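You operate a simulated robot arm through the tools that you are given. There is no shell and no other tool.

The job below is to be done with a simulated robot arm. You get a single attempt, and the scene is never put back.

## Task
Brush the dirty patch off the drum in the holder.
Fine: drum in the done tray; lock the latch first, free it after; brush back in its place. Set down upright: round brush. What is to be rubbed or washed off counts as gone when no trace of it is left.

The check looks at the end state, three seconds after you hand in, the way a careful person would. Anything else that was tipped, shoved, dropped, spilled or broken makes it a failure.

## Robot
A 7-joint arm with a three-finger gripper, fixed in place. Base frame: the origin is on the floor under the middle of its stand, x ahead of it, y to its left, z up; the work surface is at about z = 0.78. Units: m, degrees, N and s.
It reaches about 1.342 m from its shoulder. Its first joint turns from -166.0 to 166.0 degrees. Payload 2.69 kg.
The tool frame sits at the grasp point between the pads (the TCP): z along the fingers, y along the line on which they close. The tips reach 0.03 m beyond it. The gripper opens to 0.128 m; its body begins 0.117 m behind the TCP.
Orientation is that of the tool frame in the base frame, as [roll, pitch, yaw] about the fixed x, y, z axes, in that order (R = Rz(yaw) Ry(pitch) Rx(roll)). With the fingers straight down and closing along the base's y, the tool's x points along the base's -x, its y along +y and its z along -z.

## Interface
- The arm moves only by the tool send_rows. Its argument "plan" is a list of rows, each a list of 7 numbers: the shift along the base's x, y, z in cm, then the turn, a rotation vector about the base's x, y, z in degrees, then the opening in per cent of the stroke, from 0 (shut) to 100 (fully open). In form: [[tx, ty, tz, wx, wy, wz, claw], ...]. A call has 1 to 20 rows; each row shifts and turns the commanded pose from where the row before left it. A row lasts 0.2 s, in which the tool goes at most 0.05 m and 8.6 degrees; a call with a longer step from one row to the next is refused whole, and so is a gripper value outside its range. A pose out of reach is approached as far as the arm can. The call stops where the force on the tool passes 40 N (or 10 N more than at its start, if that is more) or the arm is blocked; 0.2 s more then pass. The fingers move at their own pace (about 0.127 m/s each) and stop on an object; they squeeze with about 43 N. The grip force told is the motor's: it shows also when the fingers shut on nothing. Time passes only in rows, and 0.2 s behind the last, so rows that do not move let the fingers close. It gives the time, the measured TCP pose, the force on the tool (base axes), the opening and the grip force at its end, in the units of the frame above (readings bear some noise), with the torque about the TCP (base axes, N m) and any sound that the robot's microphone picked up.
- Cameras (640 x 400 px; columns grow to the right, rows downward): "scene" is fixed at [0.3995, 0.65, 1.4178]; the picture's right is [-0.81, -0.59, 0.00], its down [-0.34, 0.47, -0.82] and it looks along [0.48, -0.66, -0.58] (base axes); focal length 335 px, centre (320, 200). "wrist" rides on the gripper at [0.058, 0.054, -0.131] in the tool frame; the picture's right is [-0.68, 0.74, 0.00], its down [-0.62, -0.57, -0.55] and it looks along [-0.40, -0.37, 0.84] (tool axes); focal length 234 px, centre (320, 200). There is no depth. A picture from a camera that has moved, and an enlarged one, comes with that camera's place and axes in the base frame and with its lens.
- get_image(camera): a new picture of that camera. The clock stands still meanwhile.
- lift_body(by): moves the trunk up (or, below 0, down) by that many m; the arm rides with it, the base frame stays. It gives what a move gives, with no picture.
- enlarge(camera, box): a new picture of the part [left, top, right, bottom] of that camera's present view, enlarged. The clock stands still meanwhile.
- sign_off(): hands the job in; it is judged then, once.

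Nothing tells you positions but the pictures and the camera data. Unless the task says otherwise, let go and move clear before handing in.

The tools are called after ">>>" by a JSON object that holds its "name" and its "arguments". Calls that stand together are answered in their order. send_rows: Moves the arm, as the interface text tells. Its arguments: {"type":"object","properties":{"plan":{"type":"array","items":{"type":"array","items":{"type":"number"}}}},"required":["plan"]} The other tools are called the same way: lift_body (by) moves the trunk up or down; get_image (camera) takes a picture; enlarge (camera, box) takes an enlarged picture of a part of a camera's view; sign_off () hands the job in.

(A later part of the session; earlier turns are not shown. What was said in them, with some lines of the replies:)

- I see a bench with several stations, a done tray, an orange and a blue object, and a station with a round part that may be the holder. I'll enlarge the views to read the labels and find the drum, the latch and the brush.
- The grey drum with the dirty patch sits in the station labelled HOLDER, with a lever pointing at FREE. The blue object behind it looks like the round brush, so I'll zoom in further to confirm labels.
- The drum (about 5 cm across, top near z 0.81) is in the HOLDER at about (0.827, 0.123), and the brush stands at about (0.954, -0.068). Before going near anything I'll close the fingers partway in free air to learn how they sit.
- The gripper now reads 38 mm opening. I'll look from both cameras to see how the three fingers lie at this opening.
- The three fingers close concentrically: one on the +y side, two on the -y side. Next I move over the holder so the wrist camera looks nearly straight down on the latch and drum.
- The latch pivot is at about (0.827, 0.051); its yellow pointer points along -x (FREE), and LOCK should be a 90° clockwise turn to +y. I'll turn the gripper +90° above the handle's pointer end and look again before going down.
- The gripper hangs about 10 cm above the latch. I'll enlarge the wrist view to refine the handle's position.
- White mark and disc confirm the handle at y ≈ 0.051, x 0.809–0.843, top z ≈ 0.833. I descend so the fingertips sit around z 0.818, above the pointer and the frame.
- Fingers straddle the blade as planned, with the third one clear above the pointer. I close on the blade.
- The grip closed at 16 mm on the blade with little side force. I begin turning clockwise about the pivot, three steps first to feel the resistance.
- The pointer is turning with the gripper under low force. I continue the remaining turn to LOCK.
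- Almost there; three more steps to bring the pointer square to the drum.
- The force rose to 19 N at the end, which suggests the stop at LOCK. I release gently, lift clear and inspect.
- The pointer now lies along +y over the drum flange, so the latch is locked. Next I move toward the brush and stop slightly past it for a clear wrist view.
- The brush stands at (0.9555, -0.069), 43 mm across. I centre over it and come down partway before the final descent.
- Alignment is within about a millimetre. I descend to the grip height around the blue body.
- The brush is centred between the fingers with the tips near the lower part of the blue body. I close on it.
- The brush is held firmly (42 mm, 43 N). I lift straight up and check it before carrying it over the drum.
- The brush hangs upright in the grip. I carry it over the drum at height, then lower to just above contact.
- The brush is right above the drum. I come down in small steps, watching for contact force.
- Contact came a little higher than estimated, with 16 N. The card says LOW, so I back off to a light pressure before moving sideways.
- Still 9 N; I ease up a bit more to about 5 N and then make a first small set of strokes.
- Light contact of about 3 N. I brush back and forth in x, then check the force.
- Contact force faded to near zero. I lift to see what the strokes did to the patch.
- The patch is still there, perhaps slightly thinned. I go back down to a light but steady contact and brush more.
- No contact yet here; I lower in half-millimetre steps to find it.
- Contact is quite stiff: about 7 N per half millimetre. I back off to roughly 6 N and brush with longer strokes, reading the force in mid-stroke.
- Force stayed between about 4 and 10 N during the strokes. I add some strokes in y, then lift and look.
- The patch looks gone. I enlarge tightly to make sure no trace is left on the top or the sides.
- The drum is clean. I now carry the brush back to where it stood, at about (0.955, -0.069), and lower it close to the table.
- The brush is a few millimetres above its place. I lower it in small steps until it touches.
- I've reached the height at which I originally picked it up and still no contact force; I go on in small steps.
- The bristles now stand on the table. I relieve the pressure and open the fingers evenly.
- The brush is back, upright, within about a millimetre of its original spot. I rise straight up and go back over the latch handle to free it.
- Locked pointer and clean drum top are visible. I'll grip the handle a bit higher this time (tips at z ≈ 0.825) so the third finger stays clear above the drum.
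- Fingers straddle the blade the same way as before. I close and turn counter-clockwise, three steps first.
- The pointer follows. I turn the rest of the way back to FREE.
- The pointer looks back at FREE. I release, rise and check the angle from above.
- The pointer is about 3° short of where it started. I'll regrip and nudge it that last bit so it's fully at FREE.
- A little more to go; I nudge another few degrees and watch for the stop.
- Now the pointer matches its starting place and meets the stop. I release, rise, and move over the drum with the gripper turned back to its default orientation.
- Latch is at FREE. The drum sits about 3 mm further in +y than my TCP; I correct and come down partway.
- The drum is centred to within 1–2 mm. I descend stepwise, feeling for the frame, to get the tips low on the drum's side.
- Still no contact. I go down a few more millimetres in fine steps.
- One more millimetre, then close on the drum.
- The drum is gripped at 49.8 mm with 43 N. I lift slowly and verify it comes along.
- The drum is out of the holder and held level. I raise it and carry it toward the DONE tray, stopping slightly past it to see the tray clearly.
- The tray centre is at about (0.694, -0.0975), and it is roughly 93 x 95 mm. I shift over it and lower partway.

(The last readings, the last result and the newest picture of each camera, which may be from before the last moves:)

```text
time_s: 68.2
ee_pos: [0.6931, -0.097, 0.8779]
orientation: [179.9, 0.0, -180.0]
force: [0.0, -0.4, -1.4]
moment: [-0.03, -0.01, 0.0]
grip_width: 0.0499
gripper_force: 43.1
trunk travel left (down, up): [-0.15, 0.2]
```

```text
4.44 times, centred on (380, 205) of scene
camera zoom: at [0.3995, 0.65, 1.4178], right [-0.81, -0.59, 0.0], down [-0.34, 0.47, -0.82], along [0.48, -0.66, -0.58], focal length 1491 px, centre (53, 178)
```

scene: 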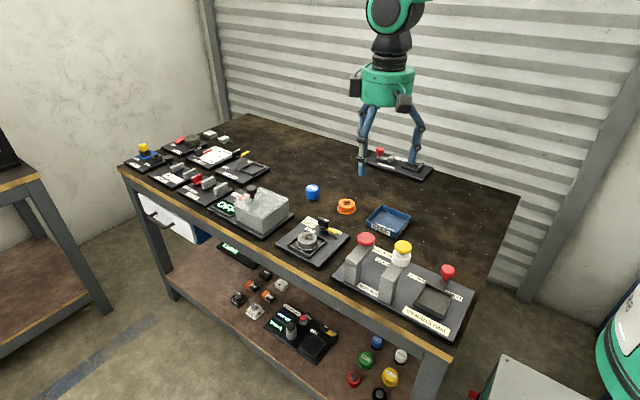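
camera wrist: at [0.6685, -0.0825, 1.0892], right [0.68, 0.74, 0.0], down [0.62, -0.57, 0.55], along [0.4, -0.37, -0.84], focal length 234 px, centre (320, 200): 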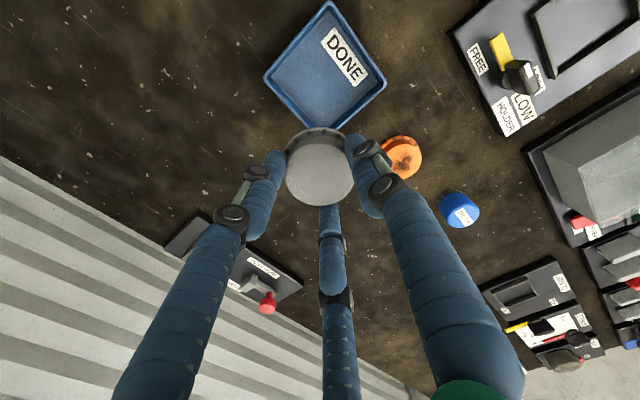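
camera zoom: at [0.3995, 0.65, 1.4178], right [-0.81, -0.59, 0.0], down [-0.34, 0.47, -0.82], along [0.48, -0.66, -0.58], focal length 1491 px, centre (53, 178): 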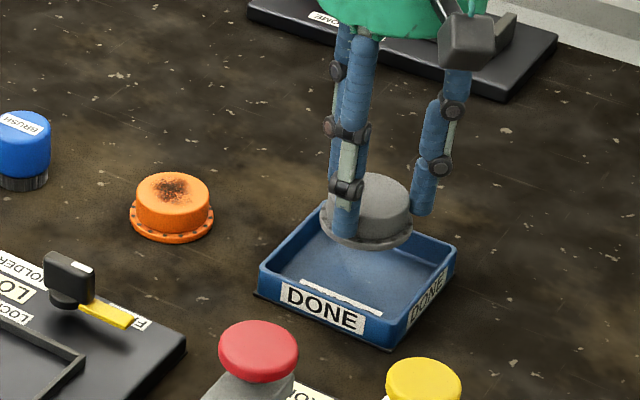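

I refine: tray centre is (0.695, -0.0988). I'll set the drum a few millimetres toward -y of centre so the +y finger has room to open inside the tray wall.

>>> {"name": "send_rows", "arguments": {"plan": [[0.12, -0.7, 0, 0, 0, 0, 20], [0, 0, -2, 0, 0, 0, 20], [0, 0, -1.5, 0, 0, 0, 20], [0, 0, -0.7, 0, 0, 0, 20], [0, 0, 0, 0, 0, 0, 20]]}}

>>> {"name": "enlarge", "arguments": {"camera": "wrist", "box": [200, 60, 440, 240]}}

>>> {"name": "enlarge", "arguments": {"camera": "scene", "box": [345, 180, 425, 245]}}

```text
time_s: 69.4
ee_pos: [0.6944, -0.1017, 0.8364]
orientation: [180.0, 0.0, 180.0]
force: [0.0, 0.5, 0.2]
moment: [0.03, -0.03, 0.03]
grip_width: 0.0498
gripper_force: 43.5
trunk travel left (down, up): [-0.15, 0.2]
```

```text
2.22 times, centred on (320, 150) of wrist
camera zoom: at [0.637, -0.0486, 0.9681], right [0.68, 0.74, 0.0], down [0.62, -0.57, 0.55], along [0.4, -0.37, -0.84], focal length 520 px, centre (320, 311)
```

zoom: 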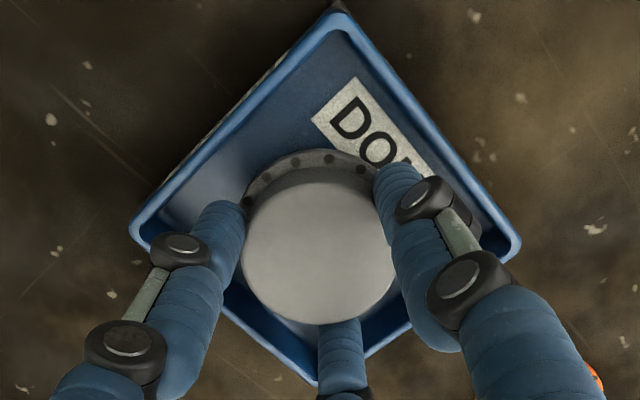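

```text
6.15 times, centred on (385, 212) of scene
camera zoom: at [0.3995, 0.65, 1.4178], right [-0.81, -0.59, 0.0], down [-0.34, 0.47, -0.82], along [0.48, -0.66, -0.58], focal length 2064 px, centre (-80, 123)
```

zoom: 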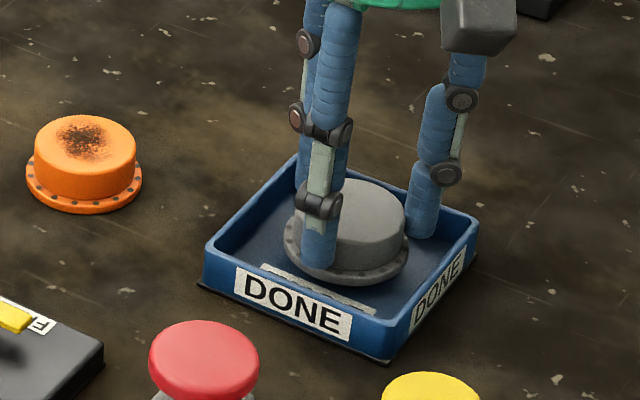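

Fingers and drum are inside the tray walls. I lower in small steps to touch the tray floor.

>>> {"name": "send_rows", "arguments": {"plan": [[0, 0, -0.4, 0, 0, 0, 20], [0, 0, -0.2, 0, 0, 0, 20], [0, 0, 0, 0, 0, 0, 20]]}}

>>> {"name": "send_rows", "arguments": {"plan": [[0, 0, -0.15, 0, 0, 0, 20], [0, 0, 0, 0, 0, 0, 20]]}}

>>> {"name": "send_rows", "arguments": {"plan": [[0, 0, -0.1, 0, 0, 0, 20], [0, 0, 0, 0, 0, 0, 20]]}}

```text
time_s: 70.2
ee_pos: [0.6936, -0.1022, 0.8311]
orientation: [180.0, 0.0, 179.9]
force: [-0.5, 1.0, -1.3]
moment: [0.01, -0.02, -0.01]
grip_width: 0.0495
gripper_force: 43.3
trunk travel left (down, up): [-0.15, 0.2]
```

```text
time_s: 70.8
ee_pos: [0.6945, -0.1037, 0.8288]
orientation: [-180.0, 0.0, 180.0]
force: [-1.1, 0.3, -0.7]
moment: [0.0, -0.01, 0.02]
grip_width: 0.0497
gripper_force: 43.6
trunk travel left (down, up): [-0.15, 0.2]
```

```text
time_s: 71.4
ee_pos: [0.695, -0.1023, 0.8277]
orientation: [179.9, 0.0, 180.0]
force: [0.1, 0.6, 0.3]
moment: [0.01, -0.01, -0.01]
grip_width: 0.0497
gripper_force: 42.8
trunk travel left (down, up): [-0.15, 0.2]
```

>>> {"name": "send_rows", "arguments": {"plan": [[0, 0, -0.1, 0, 0, 0, 20], [0, 0, 0, 0, 0, 0, 20]]}}

>>> {"name": "send_rows", "arguments": {"plan": [[0, 0, -0.1, 0, 0, 0, 20], [0, 0, 0, 0, 0, 0, 20]]}}

>>> {"name": "enlarge", "arguments": {"camera": "scene", "box": [355, 190, 415, 240]}}

```text
time_s: 72.0
ee_pos: [0.6954, -0.1017, 0.827]
orientation: [179.9, 0.0, -180.0]
force: [0.0, -0.1, -1.0]
moment: [0.0, 0.01, 0.0]
grip_width: 0.0495
gripper_force: 43.0
trunk travel left (down, up): [-0.15, 0.2]
```

```text
time_s: 72.6
ee_pos: [0.695, -0.1019, 0.8266]
orientation: [-180.0, -0.1, -180.0]
force: [-2.0, 0.6, 5.2]
moment: [0.03, 0.07, 0.02]
grip_width: 0.0499
gripper_force: 42.6
trunk travel left (down, up): [-0.15, 0.2]
```

```text
8.00 times, centred on (385, 215) of scene
camera zoom: at [0.3995, 0.65, 1.4178], right [-0.81, -0.59, 0.0], down [-0.34, 0.47, -0.82], along [0.48, -0.66, -0.58], focal length 2683 px, centre (-200, 80)
```

zoom: 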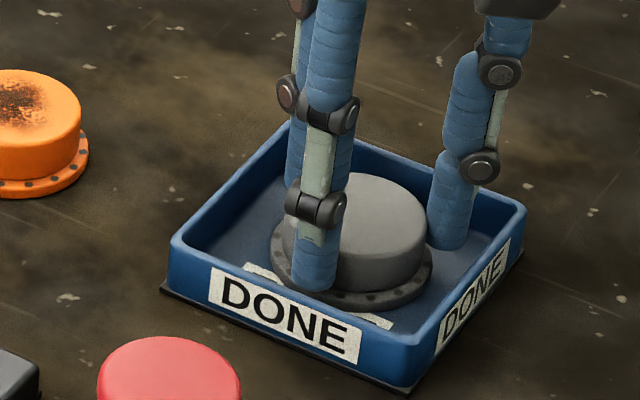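

The drum rests on the tray floor. I relieve the pressure and open just a few millimetres, watching for wall contact.

>>> {"name": "send_rows", "arguments": {"plan": [[0, 0, 0.05, 0, 0, 0, 20], [0, 0, 0, 0, 0, 0, 40], [0, 0, 0, 0, 0, 0, 42], [0, 0, 0, 0, 0, 0, 43], [0, 0, 0, 0, 0, 0, 43]]}}

>>> {"name": "enlarge", "arguments": {"camera": "scene", "box": [355, 190, 415, 240]}}

>>> {"name": "enlarge", "arguments": {"camera": "wrist", "box": [200, 60, 440, 240]}}

```text
time_s: 73.8
ee_pos: [0.6935, -0.102, 0.8269]
orientation: [179.9, 0.0, -180.0]
force: [-0.6, 0.5, -0.1]
moment: [0.03, -0.03, -0.01]
grip_width: 0.0552
gripper_force: 0.0
trunk travel left (down, up): [-0.15, 0.2]
```

```text
8.00 times, centred on (385, 215) of scene
camera zoom: at [0.3995, 0.65, 1.4178], right [-0.81, -0.59, 0.0], down [-0.34, 0.47, -0.82], along [0.48, -0.66, -0.58], focal length 2683 px, centre (-200, 80)
```

zoom: 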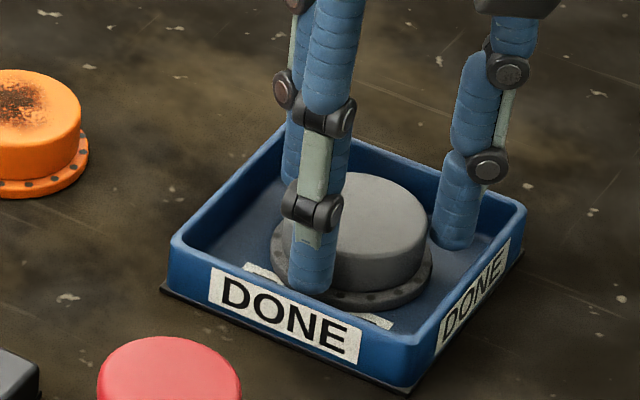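

```text
2.22 times, centred on (320, 150) of wrist
camera zoom: at [0.6371, -0.0488, 0.9584], right [0.68, 0.74, 0.0], down [0.62, -0.57, 0.55], along [0.4, -0.37, -0.84], focal length 520 px, centre (320, 311)
```

zoom: 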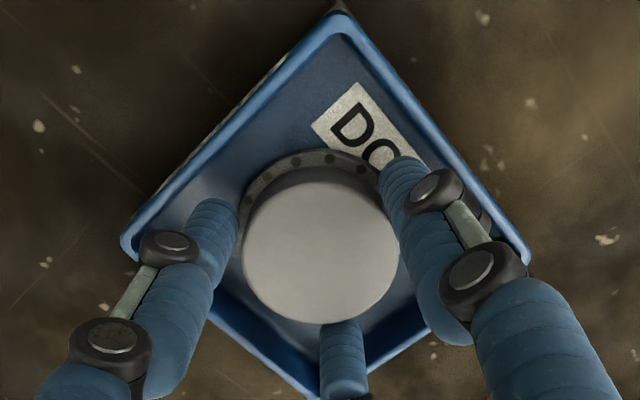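

The drum is released with no contact on the tray walls. I rise straight up and clear.

>>> {"name": "send_rows", "arguments": {"plan": [[0, 0, 0.5, 0, 0, 0, 43], [0, 0, 1.5, 0, 0, 0, 43], [0, 0, 3, 0, 0, 0, 43], [0, 0, 4, 0, 0, 0, 43], [0, 0, 4, 0, 0, 0, 43], [0, 0, 4, 0, 0, 0, 43], [0, 0, 0, 0, 0, 0, 43]]}}

>>> {"name": "get_image", "arguments": {"camera": "scene"}}

>>> {"name": "enlarge", "arguments": {"camera": "scene", "box": [355, 190, 415, 240]}}

>>> {"name": "get_image", "arguments": {"camera": "wrist"}}

```text
time_s: 75.4
ee_pos: [0.6953, -0.1025, 0.9976]
orientation: [-180.0, 0.0, 180.0]
force: [-0.8, 0.7, 0.6]
moment: [0.01, -0.05, 0.04]
grip_width: 0.055
gripper_force: 0.1
trunk travel left (down, up): [-0.15, 0.2]
```

```text
taken
```

scene: 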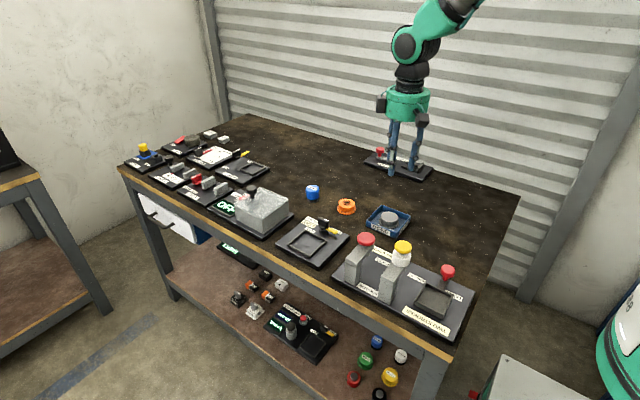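

```text
8.00 times, centred on (385, 215) of scene
camera zoom: at [0.3995, 0.65, 1.4178], right [-0.81, -0.59, 0.0], down [-0.34, 0.47, -0.82], along [0.48, -0.66, -0.58], focal length 2683 px, centre (-200, 80)
```

zoom: 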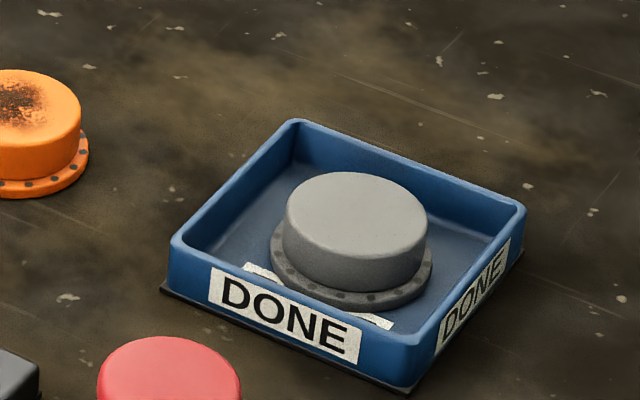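

```text
taken
camera wrist: at [0.637, -0.0489, 1.129], right [0.68, 0.74, 0.0], down [0.62, -0.57, 0.55], along [0.4, -0.37, -0.84], focal length 234 px, centre (320, 200)
```

wrist: 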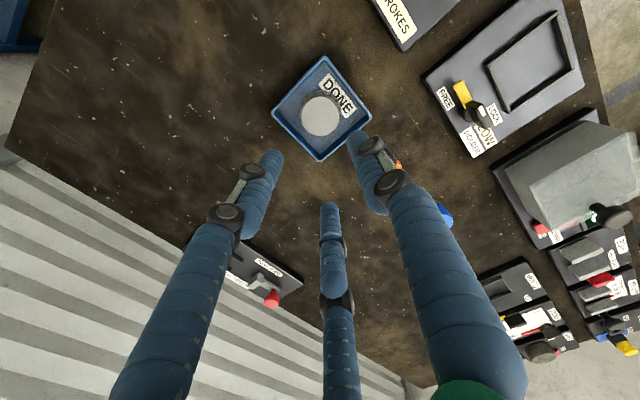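

The drum lies flat and clean in the DONE tray. I check the brush, latch and drum top closely once more before handing in.

>>> {"name": "enlarge", "arguments": {"camera": "scene", "box": [295, 175, 335, 205]}}

>>> {"name": "enlarge", "arguments": {"camera": "scene", "box": [275, 210, 355, 260]}}

>>> {"name": "enlarge", "arguments": {"camera": "wrist", "box": [290, 80, 350, 145]}}

```text
13.33 times, centred on (315, 190) of scene
camera zoom: at [0.3995, 0.65, 1.4178], right [-0.81, -0.59, 0.0], down [-0.34, 0.47, -0.82], along [0.48, -0.66, -0.58], focal length 4472 px, centre (387, 333)
```

zoom: 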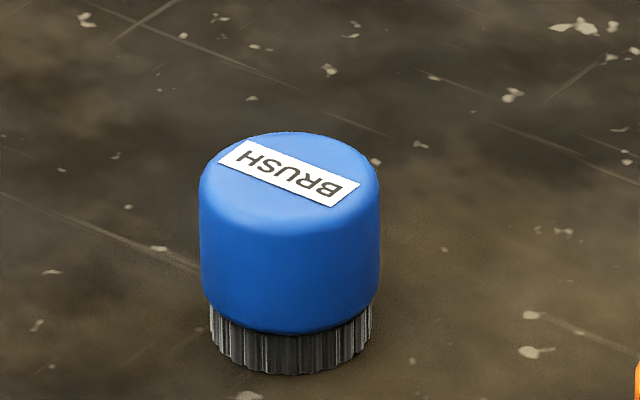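

```text
8.00 times, centred on (315, 235) of scene
camera zoom: at [0.3995, 0.65, 1.4178], right [-0.81, -0.59, 0.0], down [-0.34, 0.47, -0.82], along [0.48, -0.66, -0.58], focal length 2683 px, centre (360, -80)
```

zoom: 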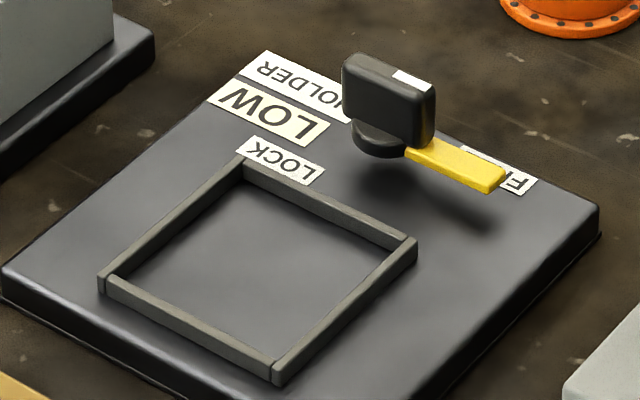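

```text
6.15 times, centred on (320, 112) of wrist
camera zoom: at [0.637, -0.0489, 1.129], right [0.68, 0.74, 0.0], down [0.62, -0.57, 0.55], along [0.4, -0.37, -0.84], focal length 1441 px, centre (320, 738)
```

zoom: 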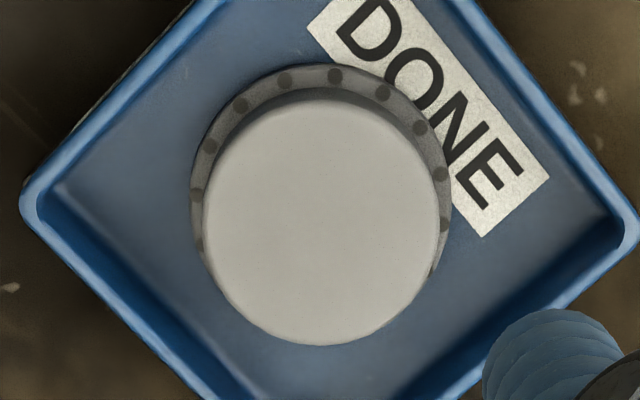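

The drum in the DONE tray shows no trace of dirt. The latch is fully back at FREE, and the brush stands upright within a millimetre of its original spot. The gripper is open and clear, so I hand in.

>>> {"name": "sign_off", "arguments": {}}

```text
The job is handed in.
```

I brushed the dirty patch off the drum in the holder and handed the job in; I have not seen the check's verdict.

- **Drum:** it lies flat in the DONE tray, and close-up pictures show no trace left on its top.
- **Latch:** I turned it to LOCK before brushing and back to FREE afterwards, where it meets its stop.
- **Brush:** it stands upright within about a millimetre of where it started.
- **Pressure:** the holder carries a card reading LOW, which I took to mean light pressure. I brushed at up to about 10 N. While finding contact I briefly pressed about 16 N on the drum twice, and I saw no damage.

In the last pictures nothing else had been moved or tipped. The gripper is open and clear of the bench.
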